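You operate a simulated robot arm through the tools that you are given. There is no shell and no other tool.

You run a simulated robot arm. Do the job below in one go: nothing can be reset, and whatever is moved stays where it is left.

Task
Save one sharp probe picture of the core from mark 2.
Fine: lamp at 2; leave the probe in.

It is judged by the outcome, as a careful person would: the job done as asked, and still so three seconds after it is handed in. It fails if anything else is knocked over, pushed out of place, dropped, spilled or broken.

Robot
A 7-joint arm with a fingered hand, fixed in place. Base frame: the origin is on the floor under the middle of its stand, x ahead of it, y to its left, z up; the work surface is at about z = 906. Readings come in mm, degrees, newtons and seconds.
With the tool pointing down near the work surface it reaches from about 300 to 700 mm from the base axis. Its first joint turns from -166.0 to 166.0 degrees. Payload 4 kg.
The tool frame sits at the grasp point between the pads (the TCP): z along the fingers, y along the line on which they close. The tips reach 26 mm beyond it. The gripper opens to 148 mm; its body begins 73 mm behind the TCP. The gripper is a hand of 3 fingers: y runs from the thumb to the fingers, the wrist lies at [0, 0, -239] in the tool frame, and closing takes about 1.5 s.
Orientation is that of the tool frame in the base frame, as a unit quaternion [x, y, z, w]. With the fingers straight down and closing along the base's y, the tool's x points along the base's -x, its y along +y and its z along -z.

Tools
- The arm moves only by the tool nudge_tool. Its argument "commands" is a list of rows, each a list of 3 entries, a list of its own where there are three numbers: the shift along the tool's x, y, z in mm, then the turn, a rotation vector about the tool's x, y, z in rad, then the opening, from 0 (shut) to 1 (fully open). In form: [[[dx, dy, dz], [wx, wy, wz], gripper], ...]. A call has 1 to 20 rows; each row is the pose to reach, as a shift and turn from the pose commanded when the call began, along the tool's axes at that moment. A row lasts 0.2 s, in which the tool goes at most 50 mm and 8.6 degrees; a call with a longer step from one row to the next is refused whole, and so is a gripper value outside its range. Where a pose cannot be reached the arm comes as near as it can. A force on the tool above 40 N (or 10 N above the force at the start of the call, whichever is more), or a blocked arm, ends the call early, and 0.2 s more pass. Each finger travels about 72 mm/s and halts on what it meets, pressing with about 25 N; the grip force reading is that of the motor and also rises with nothing between the fingers. The clock runs only during rows and for 0.2 s after the last one: add rows that repeat a pose to give the fingers time. The reply holds the time, the measured pose of the TCP, the force on the tool along the base axes, the opening and the grip force, in the units named above and with some noise, with the torque about the TCP (base axes, N m) and any sound that the robot's microphone picked up.
- Cameras (640 x 400 px; columns grow to the right, rows downward): "scene" is fixed at [397.9, 502, 1717.5]; the picture's right is [-0.09, 1.00, 0.00], its down [0.96, 0.09, -0.28] and it looks along [-0.28, -0.03, -0.96] (base axes); focal length 328 px, centre (320, 200). "wrist" rides on the gripper at [68, -39, -90] in the tool frame; the picture's right is [0.50, 0.87, 0.00], its down [-0.66, 0.38, -0.65] and it looks along [-0.57, 0.33, 0.76] (tool axes); focal length 222 px, centre (320, 200). There is no depth. A picture from a camera that has moved, and an enlarged one, comes with that camera's place and axes in the base frame and with its lens.
- grab_frame(camera): a new picture of that camera. It takes no simulated time.
- move_column(by): slides the trunk up (or, below 0, down) by that many mm; the arm rides with it, the base frame stays. It gives what a move gives, with no picture.
- set_grasp(shape): the hand has 3 fingers and takes this shape, open, in about a second: jaw (thumb against the fingers, like two jaws); tri (thumb and two fingers); tip (a fingertip pinch); poke (one finger out to press); point (the index stretched); flat (the hand flat); cup (the hand cupped); fist (a fist). The gripper value then closes the fingers along that shape, each until it touches; the sizes above hold for jaw. It gives what a move gives, with no picture.
- enlarge(camera, box): a new picture of the part [left, top, right, bottom] of that camera's present view, enlarged. It takes no simulated time.
- job_done(): hands the job in; it is judged then, once.

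Places have to be worked out from the pictures, the camera data and where the tool is seen. Open the gripper and draw the arm clear of the work before you hand the job in, unless the task says otherwise.

The tools are called after "Call:" by a JSON object that holds its "fn" and its "kwargs". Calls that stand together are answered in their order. nudge_tool: Moves the arm, as the interface text tells. Its arguments: {"type":"object","properties":{"commands":{"type":"array","items":{"type":"array"}}},"required":["commands"]} The other tools are called the same way: move_column (by) moves the trunk up or down; set_grasp (shape) gives the hand a shape; grab_frame (camera) takes a picture; enlarge (camera, box) takes an enlarged picture of a part of a camera's view; job_done () hands the job in.

At the start:

```text
clock: 0.0
tool_pos: [175.0, 362.1, 1321.0]
tcp_rot: [0.0, 1.0, 0.0, 0.0]
wrist_force: [-0.8, 0.2, -0.4]
ft_torque: [0.0, -0.01, -0.02]
width: 147.8
finger_force: 0.1
shape: jaw
trunk travel left (down, up): [-525.0, 65.0]
```

scene: 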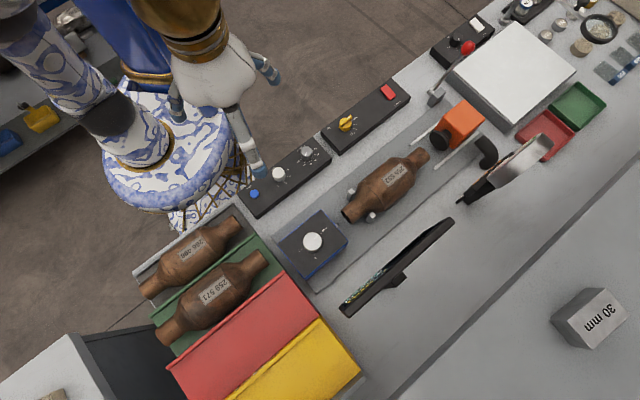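
wrist: 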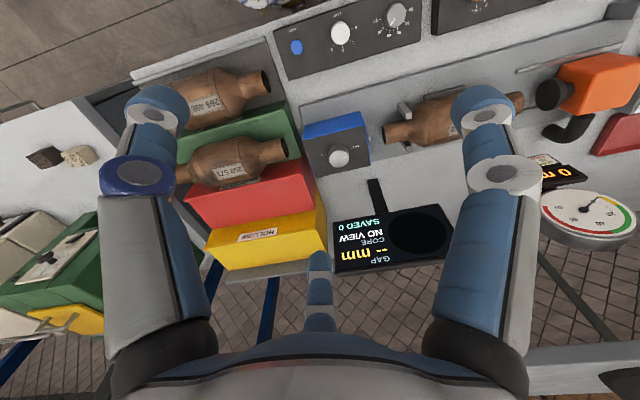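

I'll start by looking closely at the bench: it seems to have a screen, a catalytic-converter-like core on a cradle, an orange probe on rails, and several control boxes with knobs.

Call:
{"fn": "enlarge", "kwargs": {"camera": "scene", "box": [230, 60, 430, 220]}}

Call:
{"fn": "enlarge", "kwargs": {"camera": "scene", "box": [400, 20, 600, 220]}}

Call:
{"fn": "enlarge", "kwargs": {"camera": "scene", "box": [260, 180, 480, 330]}}

Call:
{"fn": "enlarge", "kwargs": {"camera": "wrist", "box": [260, 0, 480, 140]}}

Call:
{"fn": "enlarge", "kwargs": {"camera": "wrist", "box": [300, 90, 480, 280]}}

Call:
{"fn": "enlarge", "kwargs": {"camera": "wrist", "box": [480, 40, 640, 260]}}

```text
2.50 times, centred on (330, 140) of scene
camera zoom: at [397.9, 502.0, 1717.5], right [-0.09, 1.0, 0.0], down [0.96, 0.09, -0.28], along [-0.28, -0.03, -0.96], focal length 820 px, centre (295, 350)
```

zoom: 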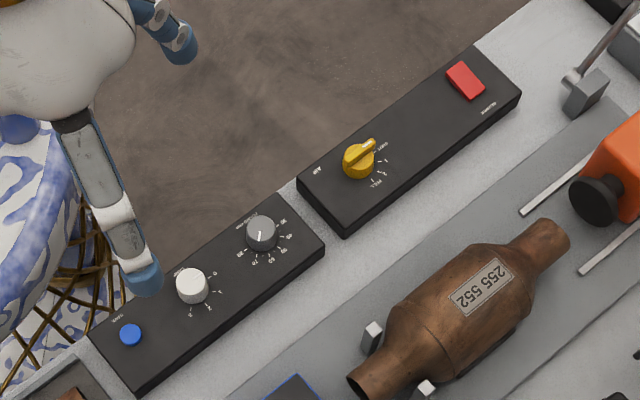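

```text
2.00 times, centred on (500, 120) of scene
camera zoom: at [397.9, 502.0, 1717.5], right [-0.09, 1.0, 0.0], down [0.96, 0.09, -0.28], along [-0.28, -0.03, -0.96], focal length 656 px, centre (-40, 360)
```

zoom: 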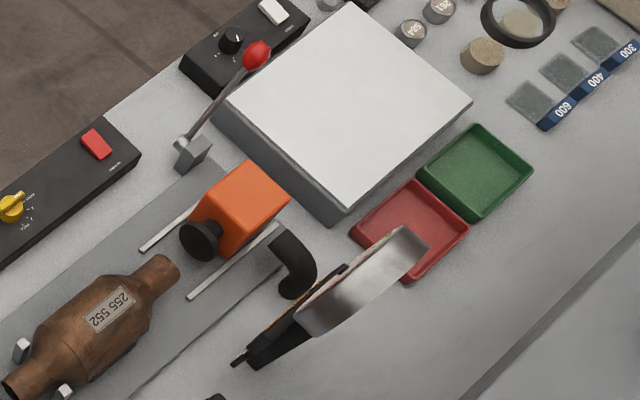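

```text
2.67 times, centred on (370, 255) of scene
camera zoom: at [397.9, 502.0, 1717.5], right [-0.09, 1.0, 0.0], down [0.96, 0.09, -0.28], along [-0.28, -0.03, -0.96], focal length 875 px, centre (187, 53)
```

zoom: 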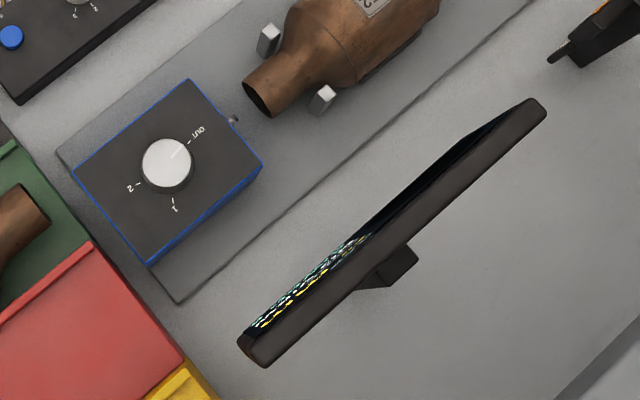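

```text
2.86 times, centred on (370, 70) of wrist
camera zoom: at [107.3, 323.8, 1409.6], right [-0.5, 0.87, 0.0], down [0.66, 0.38, 0.65], along [0.57, 0.33, -0.76], focal length 635 px, centre (177, 571)
```

zoom: 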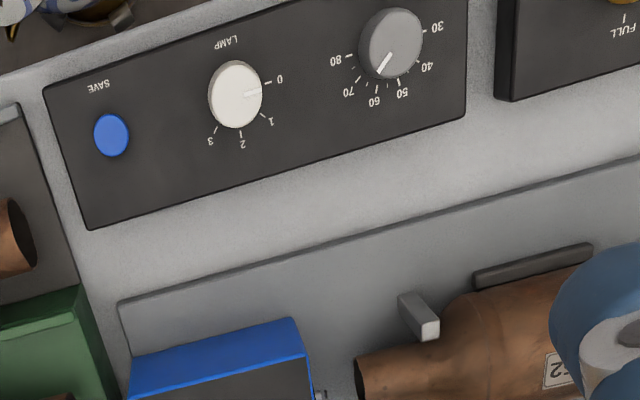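

```text
2.11 times, centred on (390, 185) of wrist
camera zoom: at [107.3, 323.8, 1409.6], right [-0.5, 0.87, 0.0], down [0.66, 0.38, 0.65], along [0.57, 0.33, -0.76], focal length 468 px, centre (173, 232)
```

zoom: 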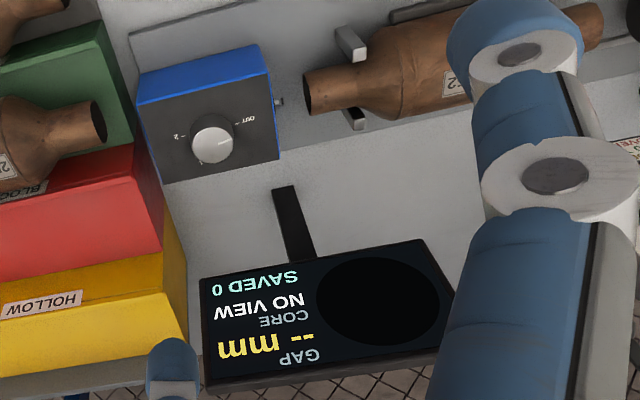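

```text
1.82 times, centred on (560, 150) of wrist
camera zoom: at [107.3, 323.8, 1409.6], right [-0.5, 0.87, 0.0], down [0.66, 0.38, 0.65], along [0.57, 0.33, -0.76], focal length 404 px, centre (-116, 291)
```

zoom: 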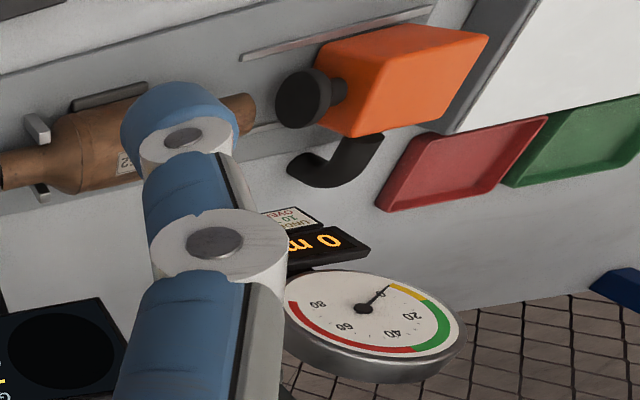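

The bench reads: probe box (blue edge) with OUT/1/2 knob, control box with SAVE button, LAMP knob (at 0) and a focus knob (30–80), and the screen says NO VIEW, SAVED 0. I'll lower the hand above the control box for a closer view of the labels.

Call:
{"fn": "nudge_tool", "kwargs": {"commands": [[[10, 3, 30], [0, 0, 0], 1], [[20, 6, 60], [0, 0, 0], 1], [[30, 9, 90], [0, 0, 0], 1], [[40, 12, 120], [0, 0, 0], 1], [[50, 15, 150], [0, 0, 0], 1]]}}

```text
clock: 1.2
tool_pos: [125.1, 377.6, 1170.8]
tcp_rot: [0.0, 1.0, 0.001, 0.0]
wrist_force: [0.2, 0.1, -0.7]
ft_torque: [-0.02, 0.01, -0.03]
width: 148.0
finger_force: 0.0
shape: jaw
trunk travel left (down, up): [-525.0, 65.0]
```

The arm moved as commanded. Now I look at the control box and the scene from here.

Call:
{"fn": "grab_frame", "kwargs": {"camera": "wrist"}}

Call:
{"fn": "grab_frame", "kwargs": {"camera": "scene"}}

Call:
{"fn": "enlarge", "kwargs": {"camera": "wrist", "box": [180, 50, 460, 225]}}

```text
taken
camera wrist: at [57.1, 339.5, 1259.7], right [-0.5, 0.87, 0.0], down [0.66, 0.38, 0.65], along [0.57, 0.33, -0.76], focal length 222 px, centre (320, 200)
```

wrist: 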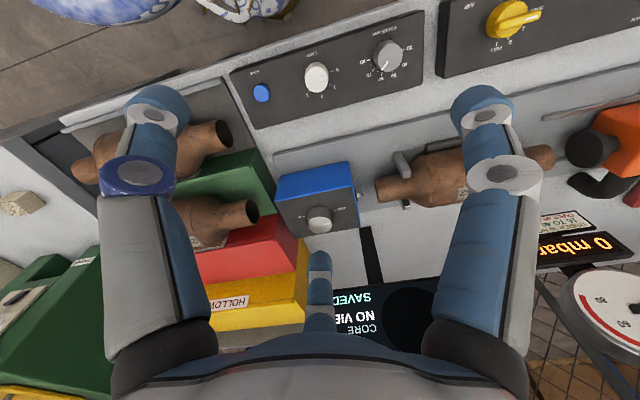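

```text
taken
```

scene: 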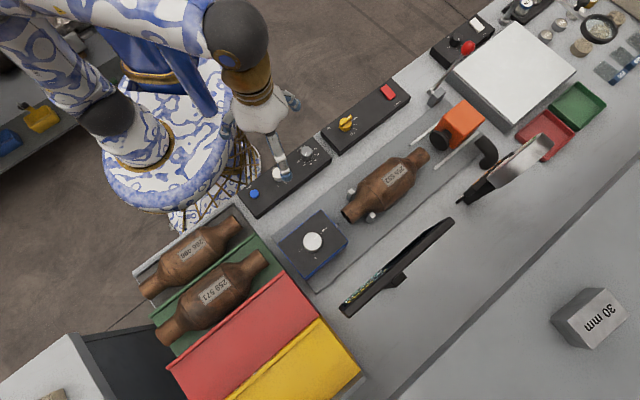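

```text
2.29 times, centred on (320, 138) of wrist
camera zoom: at [57.1, 339.5, 1259.7], right [-0.5, 0.87, 0.0], down [0.66, 0.38, 0.65], along [0.57, 0.33, -0.76], focal length 508 px, centre (320, 343)
```

zoom: 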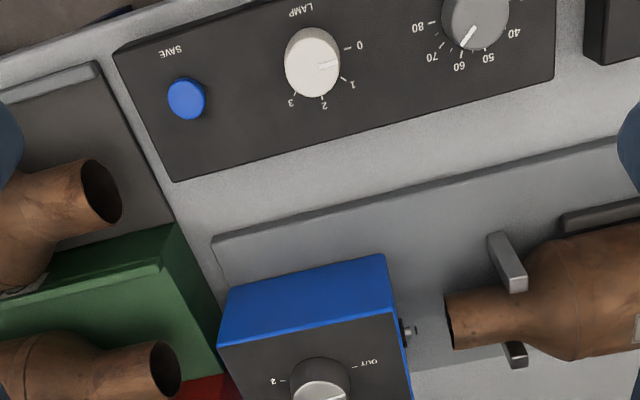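

The lamp knob top triangulates to about (118, 370, 940) and its pointer is on 0. Before touching anything I'll test how the fingers look when half closed, here in free air.

Call:
{"fn": "nudge_tool", "kwargs": {"commands": [[[0, 0, 0], [0, 0, 0], 0.7], [[0, 0, 0], [0, 0, 0], 0.4], [[0, 0, 0], [0, 0, 0], 0.25], [[0, 0, 0], [0, 0, 0], 0.25], [[0, 0, 0], [0, 0, 0], 0.25], [[0, 0, 0], [0, 0, 0], 0.25]]}}

Call:
{"fn": "grab_frame", "kwargs": {"camera": "wrist"}}

Call:
{"fn": "set_grasp", "kwargs": {"shape": "tip"}}

Call:
{"fn": "grab_frame", "kwargs": {"camera": "wrist"}}

Call:
{"fn": "nudge_tool", "kwargs": {"commands": [[[0, 0, 0], [0, 0, 0], 0.7], [[0, 0, 0], [0, 0, 0], 0.4], [[0, 0, 0], [0, 0, 0], 0.25], [[0, 0, 0], [0, 0, 0], 0.25], [[0, 0, 0], [0, 0, 0], 0.25], [[0, 0, 0], [0, 0, 0], 0.25]]}}

Call:
{"fn": "grab_frame", "kwargs": {"camera": "wrist"}}

```text
clock: 2.6
tool_pos: [124.8, 379.1, 1170.8]
tcp_rot: [0.0, 1.0, 0.001, -0.001]
wrist_force: [0.8, 0.5, -0.4]
ft_torque: [-0.03, 0.0, -0.01]
width: 37.4
finger_force: 0.1
shape: jaw
trunk travel left (down, up): [-525.0, 65.0]
```

```text
taken
camera wrist: at [57.4, 339.4, 1260.1], right [-0.5, 0.87, 0.0], down [0.66, 0.38, 0.65], along [0.57, 0.33, -0.76], focal length 222 px, centre (320, 200)
```

wrist: 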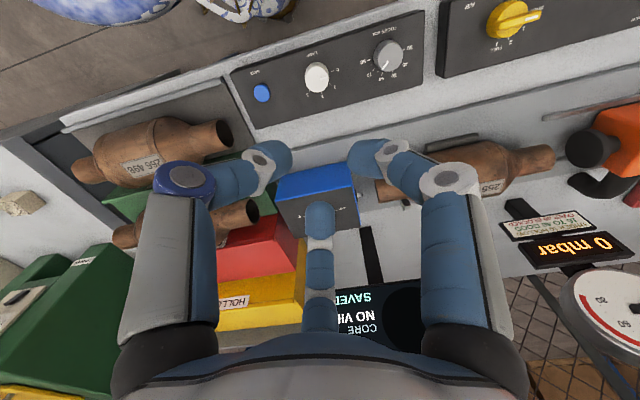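

```text
clock: 3.5
tool_pos: [125.5, 378.0, 1170.8]
tcp_rot: [0.0, 1.0, 0.0, 0.001]
wrist_force: [0.0, 0.2, -0.4]
ft_torque: [-0.03, 0.04, 0.02]
width: 148.0
finger_force: 0.1
shape: tip
trunk travel left (down, up): [-525.0, 65.0]
```

```text
taken
camera wrist: at [57.4, 339.4, 1260.1], right [-0.5, 0.87, 0.0], down [0.66, 0.38, 0.65], along [0.57, 0.33, -0.76], focal length 222 px, centre (320, 200)
```

wrist: 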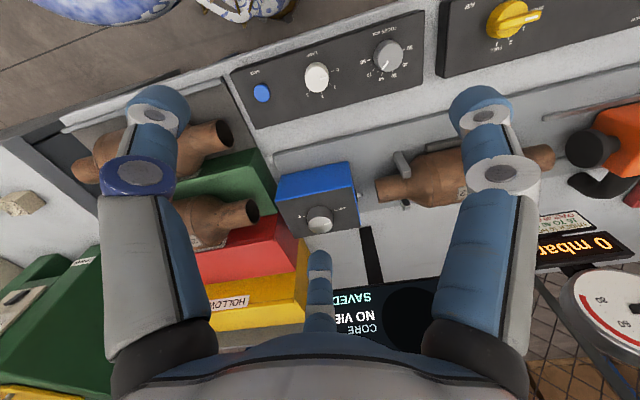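

```text
clock: 4.9
tool_pos: [124.8, 379.2, 1170.1]
tcp_rot: [-0.001, 1.0, 0.0, 0.001]
wrist_force: [0.3, -0.8, 0.2]
ft_torque: [0.01, 0.01, -0.02]
width: 37.5
finger_force: 0.2
shape: tip
trunk travel left (down, up): [-525.0, 65.0]
```

```text
taken
camera wrist: at [57.4, 339.4, 1260.1], right [-0.5, 0.87, 0.0], down [0.66, 0.38, 0.65], along [0.57, 0.33, -0.76], focal length 222 px, centre (320, 200)
```

wrist: 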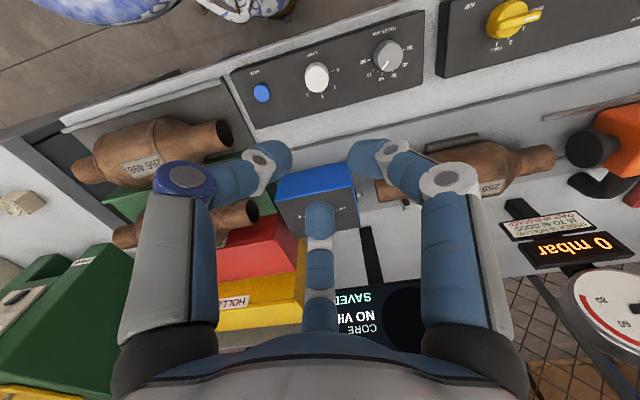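

All three fingers close evenly toward the centre like a chuck, good for round knobs. The probe-box knob triangulates to about (300, 480, 987); I'll move above it to read its marks.

Call:
{"fn": "nudge_tool", "kwargs": {"commands": [[[-22, 12, 0], [0, 0, 0], 0.5], [[-44, 25, 0], [0, 0, 0], 0.5], [[-66, 38, 0], [0, 0, 0], 0.5], [[-88, 50, 0], [0, 0, 0], 0.5], [[-110, 63, 0], [0, 0, 0], 0.5], [[-132, 76, 0], [0, 0, 0], 0.5], [[-154, 89, 0], [0, 0, 0], 0.5], [[-174, 101, 0], [0, 0, 0], 0.5], [[-174, 101, 20], [0, 0, 0], 0.5], [[-174, 101, 40], [0, 0, 0], 0.5]]}}

Call:
{"fn": "grab_frame", "kwargs": {"camera": "wrist"}}

Call:
{"fn": "enlarge", "kwargs": {"camera": "wrist", "box": [220, 40, 420, 190]}}

Call:
{"fn": "grab_frame", "kwargs": {"camera": "scene"}}

```text
clock: 7.1
tool_pos: [298.6, 477.7, 1130.4]
tcp_rot: [0.0, 1.0, 0.0, 0.0]
wrist_force: [0.3, 0.3, 0.7]
ft_torque: [0.03, 0.03, -0.02]
width: 73.5
finger_force: 0.1
shape: tip
trunk travel left (down, up): [-525.0, 65.0]
```

```text
taken
camera wrist: at [231.5, 439.5, 1220.2], right [-0.5, 0.87, 0.0], down [0.66, 0.38, 0.65], along [0.57, 0.33, -0.76], focal length 222 px, centre (320, 200)
```

wrist: 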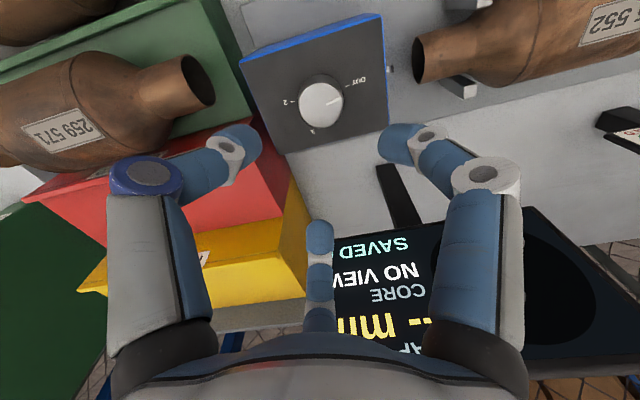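

```text
2.67 times, centred on (320, 115) of wrist
camera zoom: at [231.5, 439.5, 1220.2], right [-0.5, 0.87, 0.0], down [0.66, 0.38, 0.65], along [0.57, 0.33, -0.76], focal length 592 px, centre (320, 427)
```

zoom: 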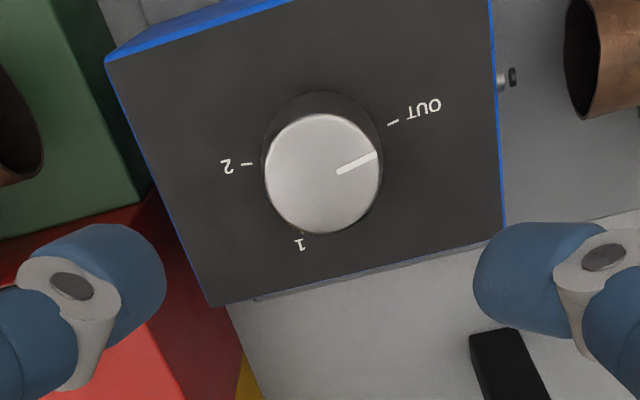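

```text
taken
```

scene: 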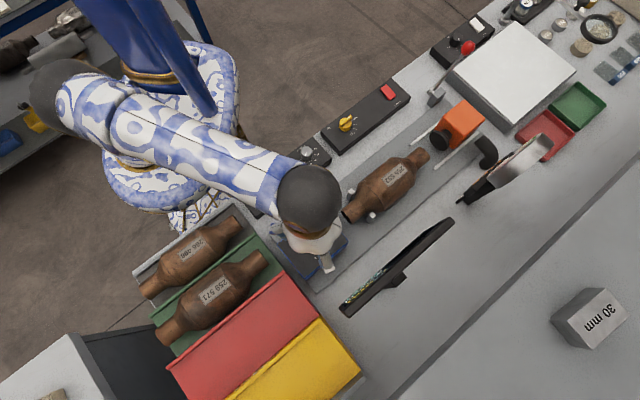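

The probe knob (43 mm wide, top at about (294, 476, 993)) points at OUT; marks lie clockwise from above: 1 at roughly 130° and 2 at roughly 200° from OUT. I'll centre over the knob and test the wrist's yaw range in free air, first turning counter-clockwise.

Call:
{"fn": "nudge_tool", "kwargs": {"commands": [[[4.5, -1.5, 0], [0, 0, -0.14], 0.5], [[4.5, -1.5, 0], [0, 0, -0.28], 0.5], [[4.5, -1.5, 0], [0, 0, -0.42], 0.5], [[4.5, -1.5, 0], [0, 0, -0.56], 0.5], [[4.5, -1.5, 0], [0, 0, -0.7], 0.5], [[4.5, -1.5, 0], [0, 0, -0.84], 0.5], [[4.5, -1.5, 0], [0, 0, -0.98], 0.5], [[4.5, -1.5, 0], [0, 0, -1.12], 0.5], [[4.5, -1.5, 0], [0, 0, -1.26], 0.5], [[4.5, -1.5, 0], [0, 0, -1.4], 0.5], [[4.5, -1.5, 0], [0, 0, -1.54], 0.5], [[4.5, -1.5, 0], [0, 0, -1.68], 0.5], [[4.5, -1.5, 0], [0, 0, -1.8], 0.5], [[4.5, -1.5, 0], [0, 0, -1.8], 0.5]]}}

Call:
{"fn": "grab_frame", "kwargs": {"camera": "wrist"}}

Call:
{"fn": "grab_frame", "kwargs": {"camera": "scene"}}

```text
clock: 10.1
tool_pos: [294.7, 476.3, 1128.8]
tcp_rot: [0.784, -0.621, 0.0, 0.0]
wrist_force: [0.7, 0.0, 0.0]
ft_torque: [-0.01, 0.01, 0.03]
width: 73.6
finger_force: 0.0
shape: tip
trunk travel left (down, up): [-525.0, 65.0]
```

```text
taken
camera wrist: at [347.7, 420.7, 1219.1], right [-0.73, -0.68, 0.0], down [-0.52, 0.55, 0.65], along [-0.45, 0.48, -0.76], focal length 222 px, centre (320, 200)
```

wrist: 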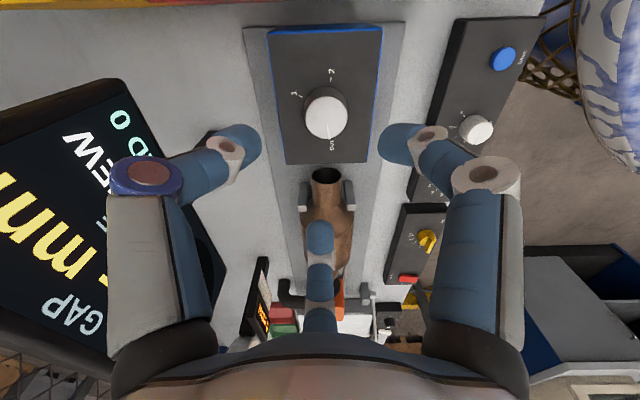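

```text
taken
```

scene: 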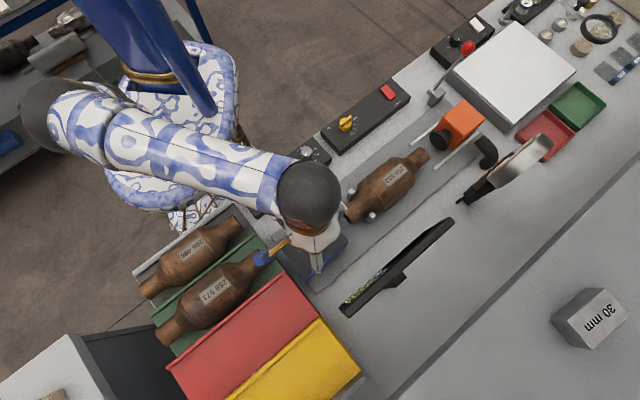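

The −103° yaw is reachable. I'll zoom into the scene view around the hand to check what sits beside it before going down.

Call:
{"fn": "enlarge", "kwargs": {"camera": "scene", "box": [230, 150, 390, 300]}}

Call:
{"fn": "enlarge", "kwargs": {"camera": "wrist", "box": [220, 10, 440, 210]}}

```text
2.67 times, centred on (310, 225) of scene
camera zoom: at [397.9, 502.0, 1717.5], right [-0.09, 1.0, 0.0], down [0.96, 0.09, -0.28], along [-0.28, -0.03, -0.96], focal length 875 px, centre (347, 133)
```

zoom: 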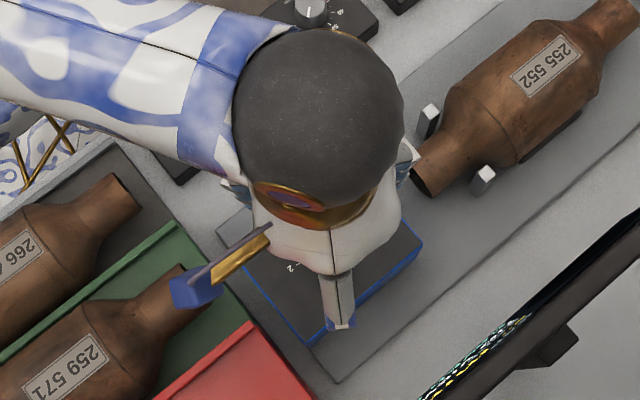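

```text
2.00 times, centred on (330, 110) of wrist
camera zoom: at [347.7, 420.7, 1219.1], right [-0.73, -0.68, 0.0], down [-0.52, 0.55, 0.65], along [-0.45, 0.48, -0.76], focal length 444 px, centre (300, 380)
```

zoom: 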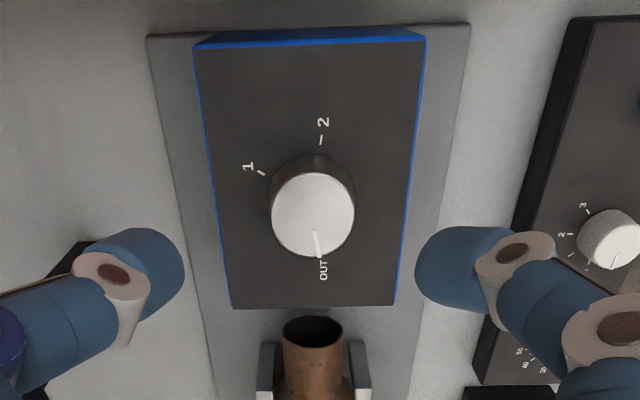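

The gold/blue item is just the robot's own wrist camera bracket. Combining two wrist views gives the probe knob centre as (289.5, 474), top z≈1008, box top ≈988; I'll centre on it and descend part way.

Call:
{"fn": "nudge_tool", "kwargs": {"commands": [[[1, 5.5, 20], [0, 0, 0], 0.5], [[1, 5.5, 40], [0, 0, 0], 0.5], [[1, 5.5, 60], [0, 0, 0], 0.5], [[1, 5.5, 80], [0, 0, 0], 0.5], [[1, 5.5, 80], [0, 0, 0], 0.5]]}}

Call:
{"fn": "grab_frame", "kwargs": {"camera": "wrist"}}

Call:
{"fn": "enlarge", "kwargs": {"camera": "scene", "box": [230, 150, 390, 300]}}

```text
clock: 11.3
tool_pos: [289.6, 473.7, 1050.1]
tcp_rot: [0.783, -0.622, 0.0, 0.001]
wrist_force: [0.1, 0.2, -0.5]
ft_torque: [0.05, 0.01, 0.01]
width: 73.7
finger_force: 0.0
shape: tip
trunk travel left (down, up): [-525.0, 65.0]
```

```text
taken
camera wrist: at [342.9, 416.7, 1139.1], right [-0.73, -0.68, 0.0], down [-0.52, 0.55, 0.65], along [-0.45, 0.48, -0.76], focal length 222 px, centre (320, 200)
```

wrist: 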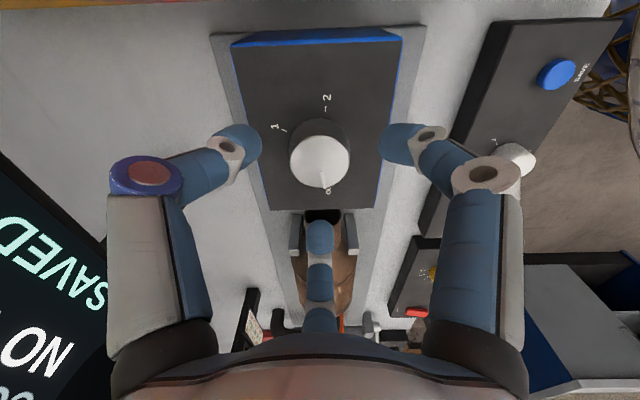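

```text
2.67 times, centred on (310, 225) of scene
camera zoom: at [397.9, 502.0, 1717.5], right [-0.09, 1.0, 0.0], down [0.96, 0.09, -0.28], along [-0.28, -0.03, -0.96], focal length 875 px, centre (347, 133)
```

zoom: 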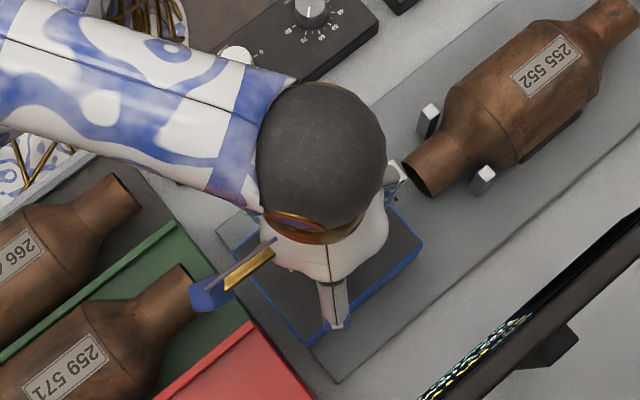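

The knob sits right on the tool axis with its top about 42 mm below the TCP, matching the estimate. I'll go down 32 mm so the fingertips are beside the knob, still open.

Call:
{"fn": "nudge_tool", "kwargs": {"commands": [[[0, 0, 10], [0, 0, 0], 0.5], [[0, 0, 20], [0, 0, 0], 0.5], [[0, 0, 27], [0, 0, 0], 0.5], [[0, 0, 32], [0, 0, 0], 0.5], [[0, 0, 32], [0, 0, 0], 0.5]]}}

Call:
{"fn": "grab_frame", "kwargs": {"camera": "wrist"}}

Call:
{"fn": "enlarge", "kwargs": {"camera": "scene", "box": [230, 150, 390, 300]}}

```text
clock: 12.5
tool_pos: [289.1, 472.7, 1019.4]
tcp_rot: [0.783, -0.621, 0.001, 0.0]
wrist_force: [-0.7, 0.1, -0.1]
ft_torque: [-0.01, -0.02, 0.0]
width: 73.5
finger_force: 0.0
shape: tip
trunk travel left (down, up): [-525.0, 65.0]
```

```text
taken
camera wrist: at [342.2, 417.1, 1107.7], right [-0.73, -0.68, 0.0], down [-0.52, 0.55, 0.65], along [-0.45, 0.48, -0.76], focal length 222 px, centre (320, 200)
```

wrist: 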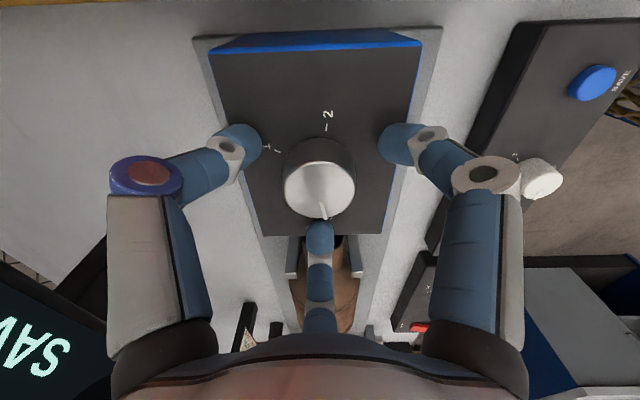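

```text
2.67 times, centred on (310, 225) of scene
camera zoom: at [397.9, 502.0, 1717.5], right [-0.09, 1.0, 0.0], down [0.96, 0.09, -0.28], along [-0.28, -0.03, -0.96], focal length 875 px, centre (347, 133)
```

zoom: 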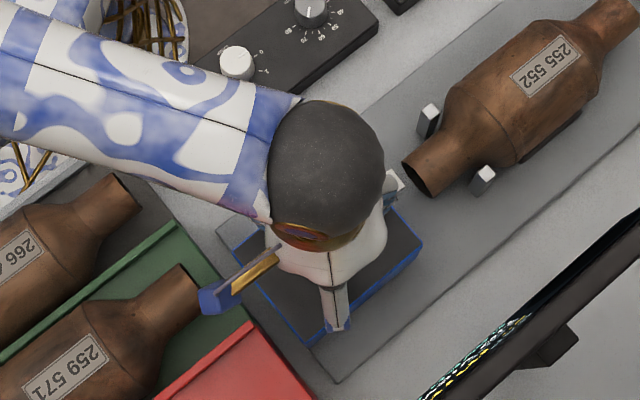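

Fingertips are around the knob with no contact (force ~0). Now I close the fingers onto the knob.

Call:
{"fn": "nudge_tool", "kwargs": {"commands": [[[0, 0, 0], [0, 0, 0], 0.35], [[0, 0, 0], [0, 0, 0], 0.2], [[0, 0, 0], [0, 0, 0], 0.1], [[0, 0, 0], [0, 0, 0], 0.1], [[0, 0, 0], [0, 0, 0], 0.1]]}}

Call:
{"fn": "grab_frame", "kwargs": {"camera": "wrist"}}

```text
clock: 13.7
tool_pos: [289.3, 473.4, 1018.6]
tcp_rot: [0.783, -0.621, 0.0, 0.0]
wrist_force: [0.9, -0.9, -2.2]
ft_torque: [-0.04, -0.06, -0.06]
width: 36.4
finger_force: 25.0
shape: tip
trunk travel left (down, up): [-525.0, 65.0]
```

```text
taken
camera wrist: at [342.5, 417.0, 1107.7], right [-0.73, -0.68, 0.0], down [-0.52, 0.55, 0.65], along [-0.45, 0.48, -0.76], focal length 222 px, centre (320, 200)
```

wrist: 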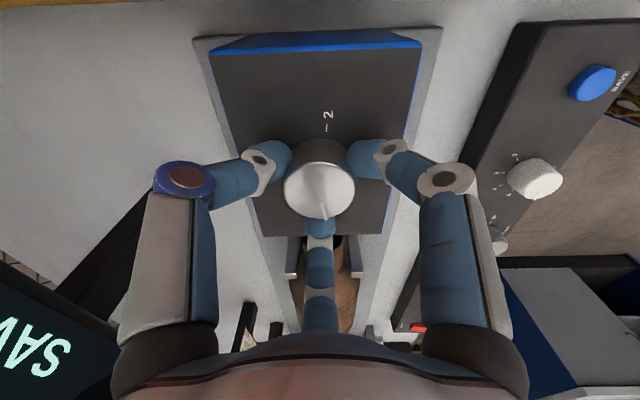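

The grip holds at 36 mm width, 25 N. I'll turn clockwise a first 40° and check that the knob follows.

Call:
{"fn": "nudge_tool", "kwargs": {"commands": [[[0, 0, 0], [0, 0, 0.1], 0.1], [[0, 0, 0], [0, 0, 0.2], 0.1], [[0, 0, 0], [0, 0, 0.3], 0.1], [[0, 0, 0], [0, 0, 0.4], 0.1], [[0, 0, 0], [0, 0, 0.5], 0.1], [[0, 0, 0], [0, 0, 0.6], 0.1], [[0, 0, 0], [0, 0, 0.7], 0.1], [[0, 0, 0], [0, 0, 0.7], 0.1]]}}

Call:
{"fn": "grab_frame", "kwargs": {"camera": "wrist"}}

Call:
{"fn": "enlarge", "kwargs": {"camera": "scene", "box": [230, 150, 390, 300]}}

```text
clock: 15.5
tool_pos: [289.6, 475.3, 1019.7]
tcp_rot: [-0.522, 0.853, 0.0, 0.001]
wrist_force: [-0.3, -3.8, -1.1]
ft_torque: [-0.06, -0.01, -0.02]
width: 36.0
finger_force: 24.6
shape: tip
trunk travel left (down, up): [-525.0, 65.0]
```

```text
taken
camera wrist: at [293.5, 396.9, 1107.7], right [-1.0, -0.05, 0.0], down [-0.04, 0.76, 0.65], along [-0.03, 0.65, -0.76], focal length 222 px, centre (320, 200)
```

wrist: 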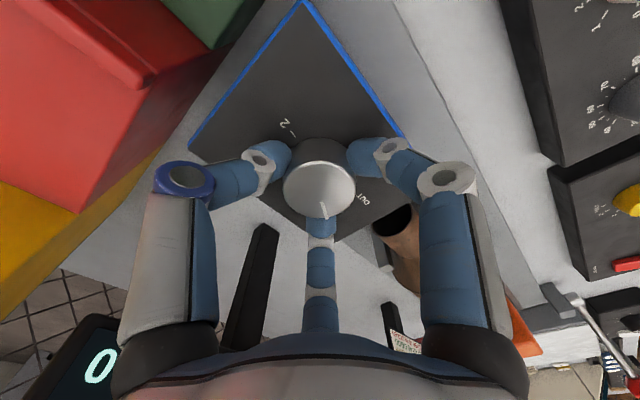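

```text
2.67 times, centred on (310, 225) of scene
camera zoom: at [397.9, 502.0, 1717.5], right [-0.09, 1.0, 0.0], down [0.96, 0.09, -0.28], along [-0.28, -0.03, -0.96], focal length 875 px, centre (347, 133)
```

zoom: 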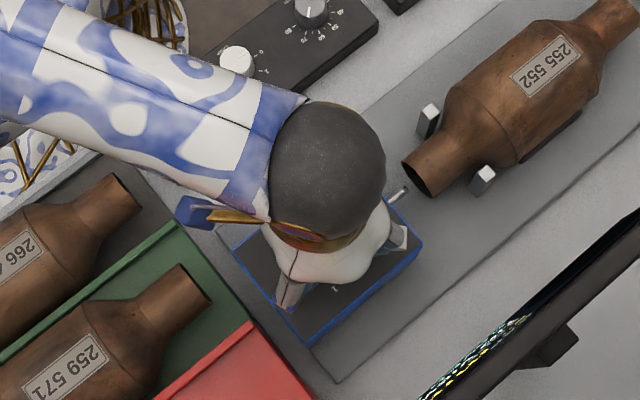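

The knob follows (pointer stays with the hand) and the probe rod is coming out of the box toward the core's mouth. I'll keep turning clockwise and watch it enter.

Call:
{"fn": "nudge_tool", "kwargs": {"commands": [[[0, 0, 0], [0, 0, 0.1], 0.1], [[0, 0, 0], [0, 0, 0.2], 0.1], [[0, 0, 0], [0, 0, 0.3], 0.1], [[0, 0, 0], [0, 0, 0.4], 0.1], [[0, 0, 0], [0, 0, 0.5], 0.1], [[0, 0, 0], [0, 0, 0.6], 0.1], [[0, 0, 0], [0, 0, 0.7], 0.1], [[0, 0, 0], [0, 0, 0.8], 0.1], [[0, 0, 0], [0, 0, 0.8], 0.1]]}}

Call:
{"fn": "grab_frame", "kwargs": {"camera": "wrist"}}

Call:
{"fn": "enlarge", "kwargs": {"camera": "scene", "box": [270, 150, 430, 300]}}

```text
clock: 17.5
tool_pos: [290.9, 474.9, 1018.0]
tcp_rot: [-0.148, 0.989, 0.001, 0.0]
wrist_force: [2.6, -1.9, 1.3]
ft_torque: [-0.11, -0.07, -0.01]
width: 36.1
finger_force: 24.7
shape: tip
trunk travel left (down, up): [-525.0, 65.0]
```

```text
taken
camera wrist: at [236.7, 417.7, 1107.6], right [-0.73, 0.68, 0.0], down [0.52, 0.55, 0.65], along [0.44, 0.48, -0.76], focal length 222 px, centre (320, 200)
```

wrist: 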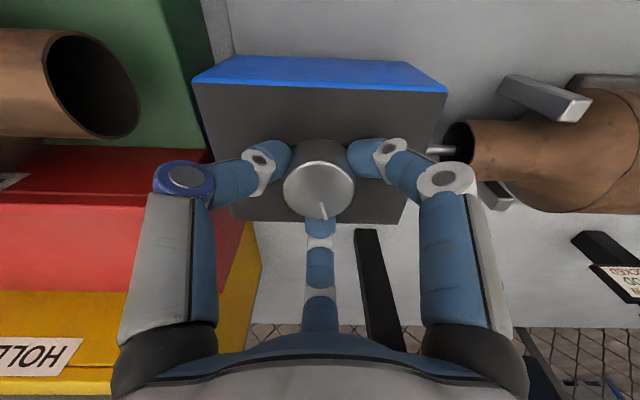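

```text
2.67 times, centred on (350, 225) of scene
camera zoom: at [397.9, 502.0, 1717.5], right [-0.09, 1.0, 0.0], down [0.96, 0.09, -0.28], along [-0.28, -0.03, -0.96], focal length 875 px, centre (240, 133)
```

zoom: 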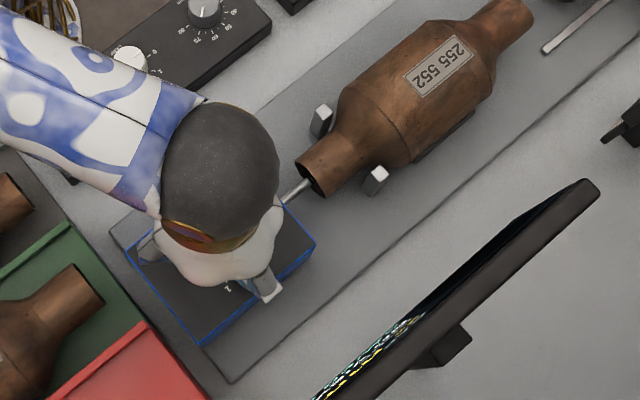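

The rod goes cleanly into the middle of the core's mouth; 86° turned so far, torque small. I continue another 57°.

Call:
{"fn": "nudge_tool", "kwargs": {"commands": [[[0, 0, 0], [0, 0, 0.1], 0.1], [[0, 0, 0], [0, 0, 0.2], 0.1], [[0, 0, 0], [0, 0, 0.3], 0.1], [[0, 0, 0], [0, 0, 0.4], 0.1], [[0, 0, 0], [0, 0, 0.5], 0.1], [[0, 0, 0], [0, 0, 0.6], 0.1], [[0, 0, 0], [0, 0, 0.7], 0.1], [[0, 0, 0], [0, 0, 0.8], 0.1], [[0, 0, 0], [0, 0, 0.9], 0.1], [[0, 0, 0], [0, 0, 1.0], 0.1], [[0, 0, 0], [0, 0, 1.0], 0.1]]}}

Call:
{"fn": "grab_frame", "kwargs": {"camera": "wrist"}}

Call:
{"fn": "enlarge", "kwargs": {"camera": "scene", "box": [270, 150, 430, 300]}}

```text
clock: 19.9
tool_pos: [290.2, 473.8, 1018.5]
tcp_rot: [0.343, 0.939, 0.001, 0.0]
wrist_force: [5.0, -4.1, 4.5]
ft_torque: [-0.08, -0.1, 0.0]
width: 36.5
finger_force: 24.8
shape: tip
trunk travel left (down, up): [-525.0, 65.0]
```

```text
taken
camera wrist: at [213.2, 488.5, 1107.6], right [0.18, 0.98, 0.0], down [0.74, -0.14, 0.65], along [0.64, -0.12, -0.76], focal length 222 px, centre (320, 200)
```

wrist: 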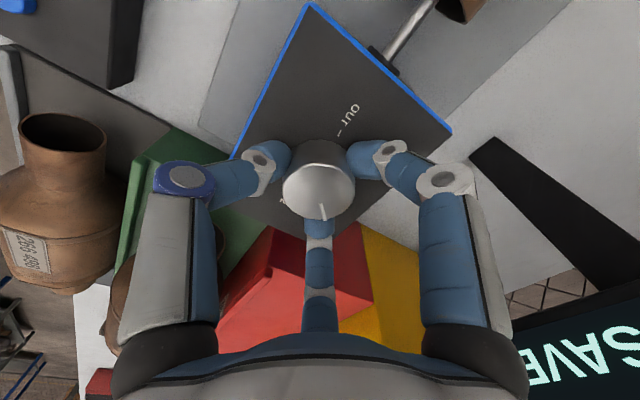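

```text
2.67 times, centred on (350, 225) of scene
camera zoom: at [397.9, 502.0, 1717.5], right [-0.09, 1.0, 0.0], down [0.96, 0.09, -0.28], along [-0.28, -0.03, -0.96], focal length 875 px, centre (240, 133)
```

zoom: 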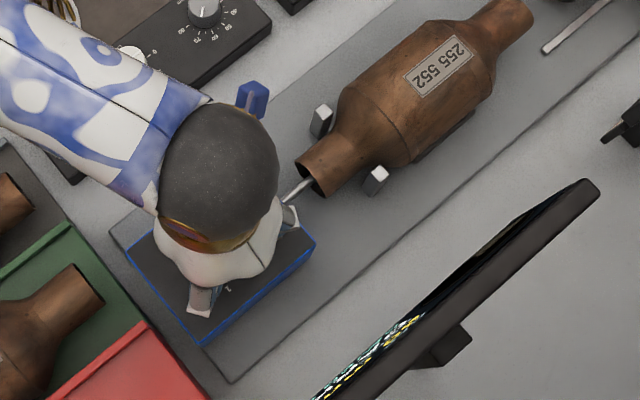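

No slip, 143° turned; about 56° remain to mark 2. I continue 50° and then compare the pointer with the tick.

Call:
{"fn": "nudge_tool", "kwargs": {"commands": [[[0, 0, 0], [0, 0, 0.1], 0.1], [[0, 0, 0], [0, 0, 0.2], 0.1], [[0, 0, 0], [0, 0, 0.3], 0.1], [[0, 0, 0], [0, 0, 0.4], 0.1], [[0, 0, 0], [0, 0, 0.5], 0.1], [[0, 0, 0], [0, 0, 0.6], 0.1], [[0, 0, 0], [0, 0, 0.7], 0.1], [[0, 0, 0], [0, 0, 0.8], 0.1], [[0, 0, 0], [0, 0, 0.88], 0.1], [[0, 0, 0], [0, 0, 0.88], 0.1]]}}

Call:
{"fn": "grab_frame", "kwargs": {"camera": "wrist"}}

Call:
{"fn": "enlarge", "kwargs": {"camera": "wrist", "box": [240, 100, 400, 260]}}

Call:
{"fn": "enlarge", "kwargs": {"camera": "scene", "box": [270, 150, 430, 300]}}

```text
clock: 22.1
tool_pos: [290.0, 474.1, 1019.0]
tcp_rot: [0.711, 0.703, 0.0, -0.001]
wrist_force: [4.8, -5.7, -1.7]
ft_torque: [-0.11, -0.14, -0.01]
width: 35.9
finger_force: 24.8
shape: tip
trunk travel left (down, up): [-525.0, 65.0]
```

```text
taken
camera wrist: at [251.5, 542.5, 1107.9], right [0.87, 0.49, 0.0], down [0.37, -0.66, 0.65], along [0.32, -0.57, -0.76], focal length 222 px, centre (320, 200)
```

wrist: 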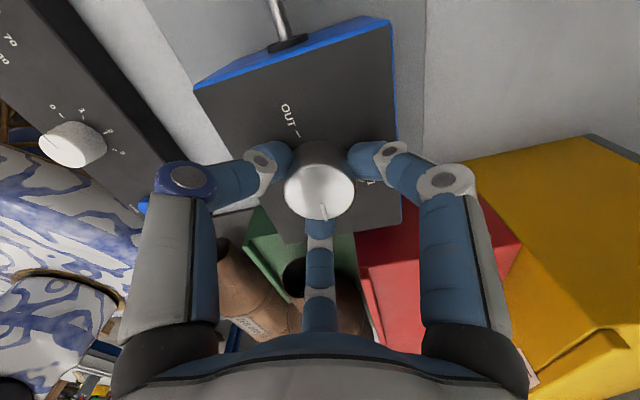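

```text
2.50 times, centred on (320, 180) of wrist
camera zoom: at [251.5, 542.5, 1107.9], right [0.87, 0.49, 0.0], down [0.37, -0.66, 0.65], along [0.32, -0.57, -0.76], focal length 555 px, centre (320, 250)
```

zoom: 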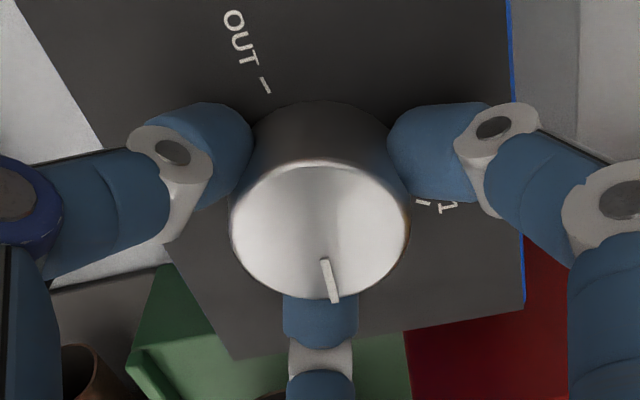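

```text
2.67 times, centred on (350, 225) of scene
camera zoom: at [397.9, 502.0, 1717.5], right [-0.09, 1.0, 0.0], down [0.96, 0.09, -0.28], along [-0.28, -0.03, -0.96], focal length 875 px, centre (240, 133)
```

zoom: 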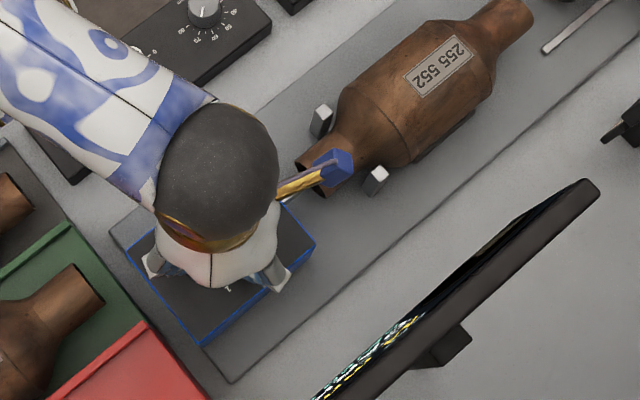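

193.7° turned; I'll add the remaining ~5°, then release and rise to see the pointer against tick 2.

Call:
{"fn": "nudge_tool", "kwargs": {"commands": [[[0, 0, 0], [0, 0, 0.045], 0.1], [[0, 0, 0], [0, 0, 0.09], 0.1], [[0, 0, 0], [0, 0, 0.09], 0.1]]}}

Call:
{"fn": "nudge_tool", "kwargs": {"commands": [[[0, 0, 0], [0, 0, 0], 0.25], [[0, 0, 0], [0, 0, 0], 0.4], [[0, 0, 0], [0, 0, 0], 0.5], [[0, 0, 0], [0, 0, 0], 0.5], [[0, 0, -15], [0, 0, 0], 0.5], [[0, 0, -35], [0, 0, 0], 0.5], [[0, 0, -60], [0, 0, 0], 0.5], [[0, 0, -90], [0, 0, 0], 0.5], [[0, 0, -90], [0, 0, 0], 0.5]]}}

Call:
{"fn": "grab_frame", "kwargs": {"camera": "wrist"}}

Call:
{"fn": "enlarge", "kwargs": {"camera": "wrist", "box": [240, 50, 400, 200]}}

Call:
{"fn": "grab_frame", "kwargs": {"camera": "scene"}}

```text
clock: 22.9
tool_pos: [290.1, 473.1, 1020.1]
tcp_rot: [0.742, 0.671, 0.0, -0.001]
wrist_force: [4.0, -4.9, -4.0]
ft_torque: [-0.14, -0.08, 0.02]
width: 35.8
finger_force: 25.3
shape: tip
trunk travel left (down, up): [-525.0, 65.0]
```

```text
clock: 24.9
tool_pos: [289.2, 475.7, 1108.4]
tcp_rot: [0.741, 0.671, 0.0, -0.001]
wrist_force: [-0.5, 0.5, 0.0]
ft_torque: [0.0, -0.02, -0.01]
width: 73.7
finger_force: 0.1
shape: tip
trunk travel left (down, up): [-525.0, 65.0]
```

```text
taken
camera wrist: at [257.0, 546.8, 1198.4], right [0.91, 0.41, 0.0], down [0.31, -0.69, 0.65], along [0.27, -0.6, -0.76], focal length 222 px, centre (320, 200)
```

wrist: 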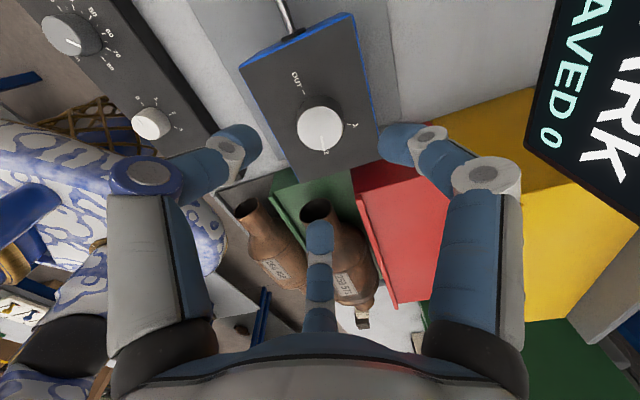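

```text
2.67 times, centred on (320, 125) of wrist
camera zoom: at [257.0, 546.8, 1198.4], right [0.91, 0.41, 0.0], down [0.31, -0.69, 0.65], along [0.27, -0.6, -0.76], focal length 592 px, centre (320, 400)
```

zoom: 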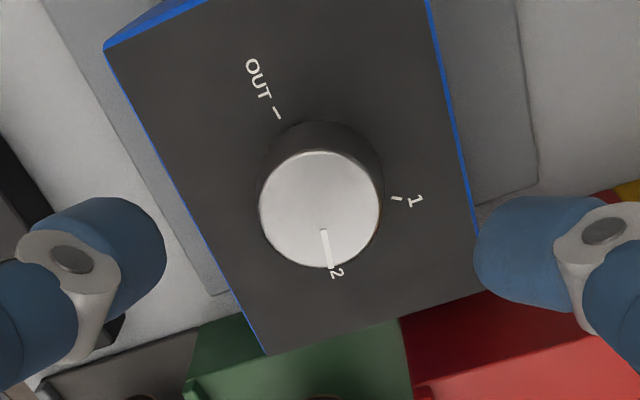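

```text
taken
```

scene: 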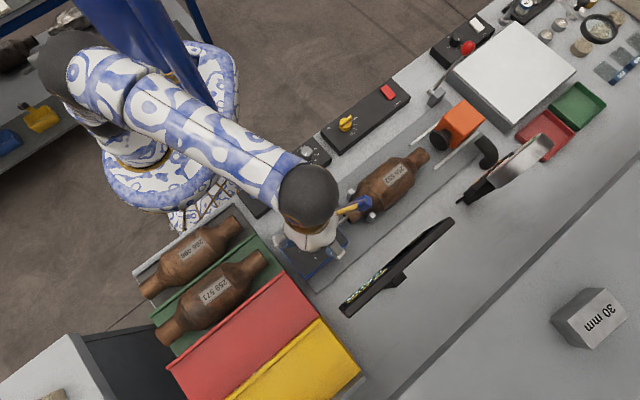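

The pointer is on mark 2 (within about 2°) and the screen changed from NO VIEW to something ending in "RK", presumably DARK. The lamp knob is consistently at (118, 369.5), top z≈940; I'll move above it while unwinding the wrist.

Call:
{"fn": "nudge_tool", "kwargs": {"commands": [[[-7.2, -9.4, -5], [0, 0, -0.139], 0.45], [[-14.4, -18.8, -10], [0, 0, -0.278], 0.45], [[-21.6, -28.1, -15], [0, 0, -0.417], 0.45], [[-28.8, -37.5, -20], [0, 0, -0.556], 0.45], [[-35.9, -46.9, -20], [0, 0, -0.695], 0.45], [[-43.1, -56.3, -20], [0, 0, -0.834], 0.45], [[-50.3, -65.6, -20], [0, 0, -0.973], 0.45], [[-57.5, -75.0, -20], [0, 0, -1.112], 0.45], [[-64.7, -84.4, -20], [0, 0, -1.251], 0.45], [[-71.9, -93.8, -20], [0, 0, -1.39], 0.45], [[-79.1, -103.1, -20], [0, 0, -1.529], 0.45], [[-86.3, -112.5, -20], [0, 0, -1.668], 0.45], [[-93.4, -121.9, -20], [0, 0, -1.807], 0.45], [[-100.6, -131.3, -20], [0, 0, -1.946], 0.45], [[-107.8, -140.6, -20], [0, 0, -2.085], 0.45], [[-115.0, -150.0, -20], [0, 0, -2.224], 0.45], [[-122.2, -159.4, -20], [0, 0, -2.363], 0.45], [[-122.2, -159.4, -20], [0, 0, -2.363], 0.45]]}}

Call:
{"fn": "grab_frame", "kwargs": {"camera": "wrist"}}

Call:
{"fn": "grab_frame", "kwargs": {"camera": "scene"}}

```text
clock: 28.7
tool_pos: [119.6, 368.0, 1127.2]
tcp_rot: [-0.339, 0.941, 0.0, 0.0]
wrist_force: [-0.8, 0.5, -0.4]
ft_torque: [0.0, 0.0, 0.03]
width: 67.2
finger_force: 0.1
shape: tip
trunk travel left (down, up): [-525.0, 65.0]
```

```text
taken
camera wrist: at [91.4, 294.9, 1217.5], right [-0.94, 0.35, 0.0], down [0.26, 0.71, 0.65], along [0.23, 0.61, -0.76], focal length 222 px, centre (320, 200)
```

wrist: 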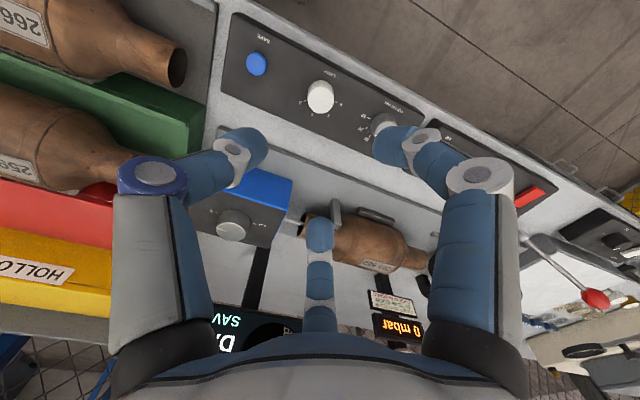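

```text
taken
```

scene: 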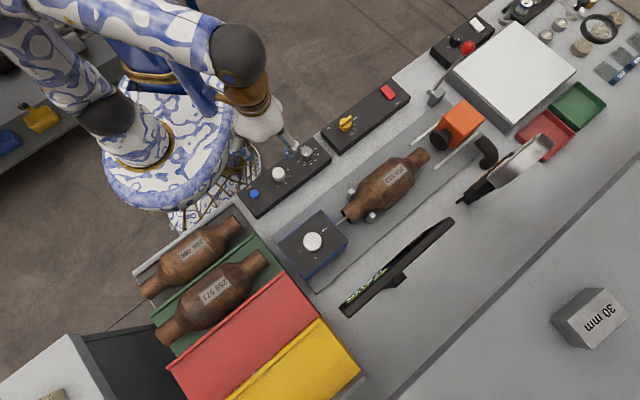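

The lamp knob is centred under the tool. I'll enlarge it to read its tick directions.

Call:
{"fn": "enlarge", "kwargs": {"camera": "wrist", "box": [220, 20, 440, 150]}}

Call:
{"fn": "enlarge", "kwargs": {"camera": "wrist", "box": [280, 60, 360, 120]}}

Call:
{"fn": "enlarge", "kwargs": {"camera": "scene", "box": [230, 130, 350, 220]}}

Call:
{"fn": "enlarge", "kwargs": {"camera": "scene", "box": [330, 210, 470, 320]}}

```text
2.91 times, centred on (330, 85) of wrist
camera zoom: at [91.4, 294.9, 1217.5], right [-0.94, 0.35, 0.0], down [0.26, 0.71, 0.65], along [0.23, 0.61, -0.76], focal length 646 px, centre (291, 534)
```

zoom: 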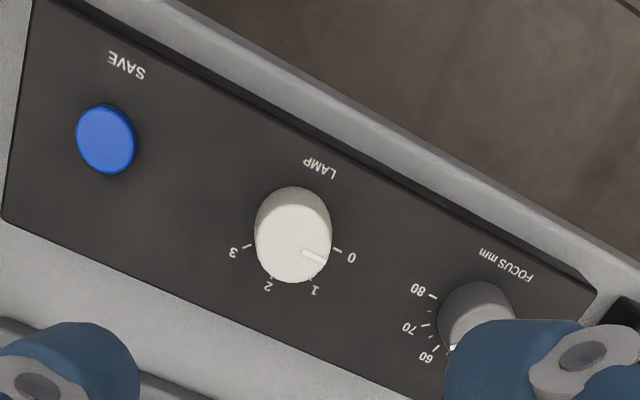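

```text
6.67 times, centred on (320, 90) of wrist
camera zoom: at [91.4, 294.9, 1217.5], right [-0.94, 0.35, 0.0], down [0.26, 0.71, 0.65], along [0.23, 0.61, -0.76], focal length 1481 px, centre (320, 933)
```

zoom: 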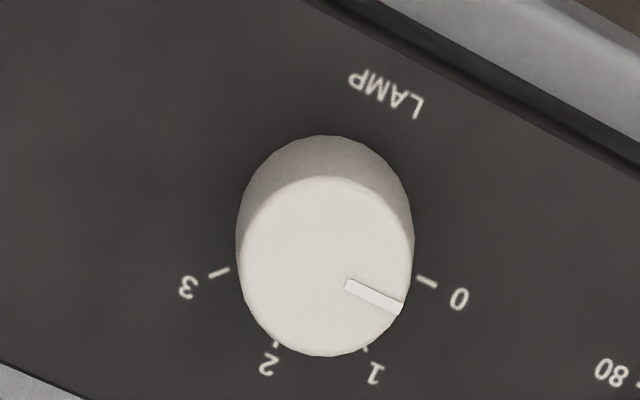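

```text
4.44 times, centred on (290, 175) of scene
camera zoom: at [397.9, 502.0, 1717.5], right [-0.09, 1.0, 0.0], down [0.96, 0.09, -0.28], along [-0.28, -0.03, -0.96], focal length 1458 px, centre (453, 311)
```

zoom: 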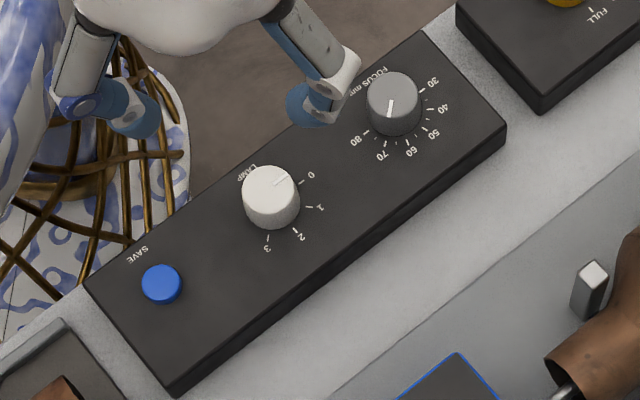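

```text
3.64 times, centred on (400, 265) of scene
camera zoom: at [397.9, 502.0, 1717.5], right [-0.09, 1.0, 0.0], down [0.96, 0.09, -0.28], along [-0.28, -0.03, -0.96], focal length 1193 px, centre (29, -36)
```

zoom: 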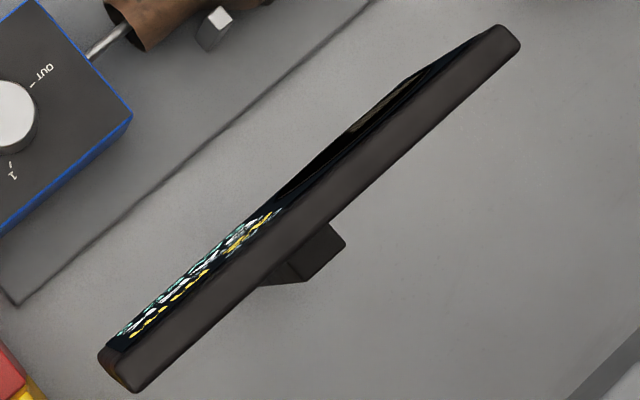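

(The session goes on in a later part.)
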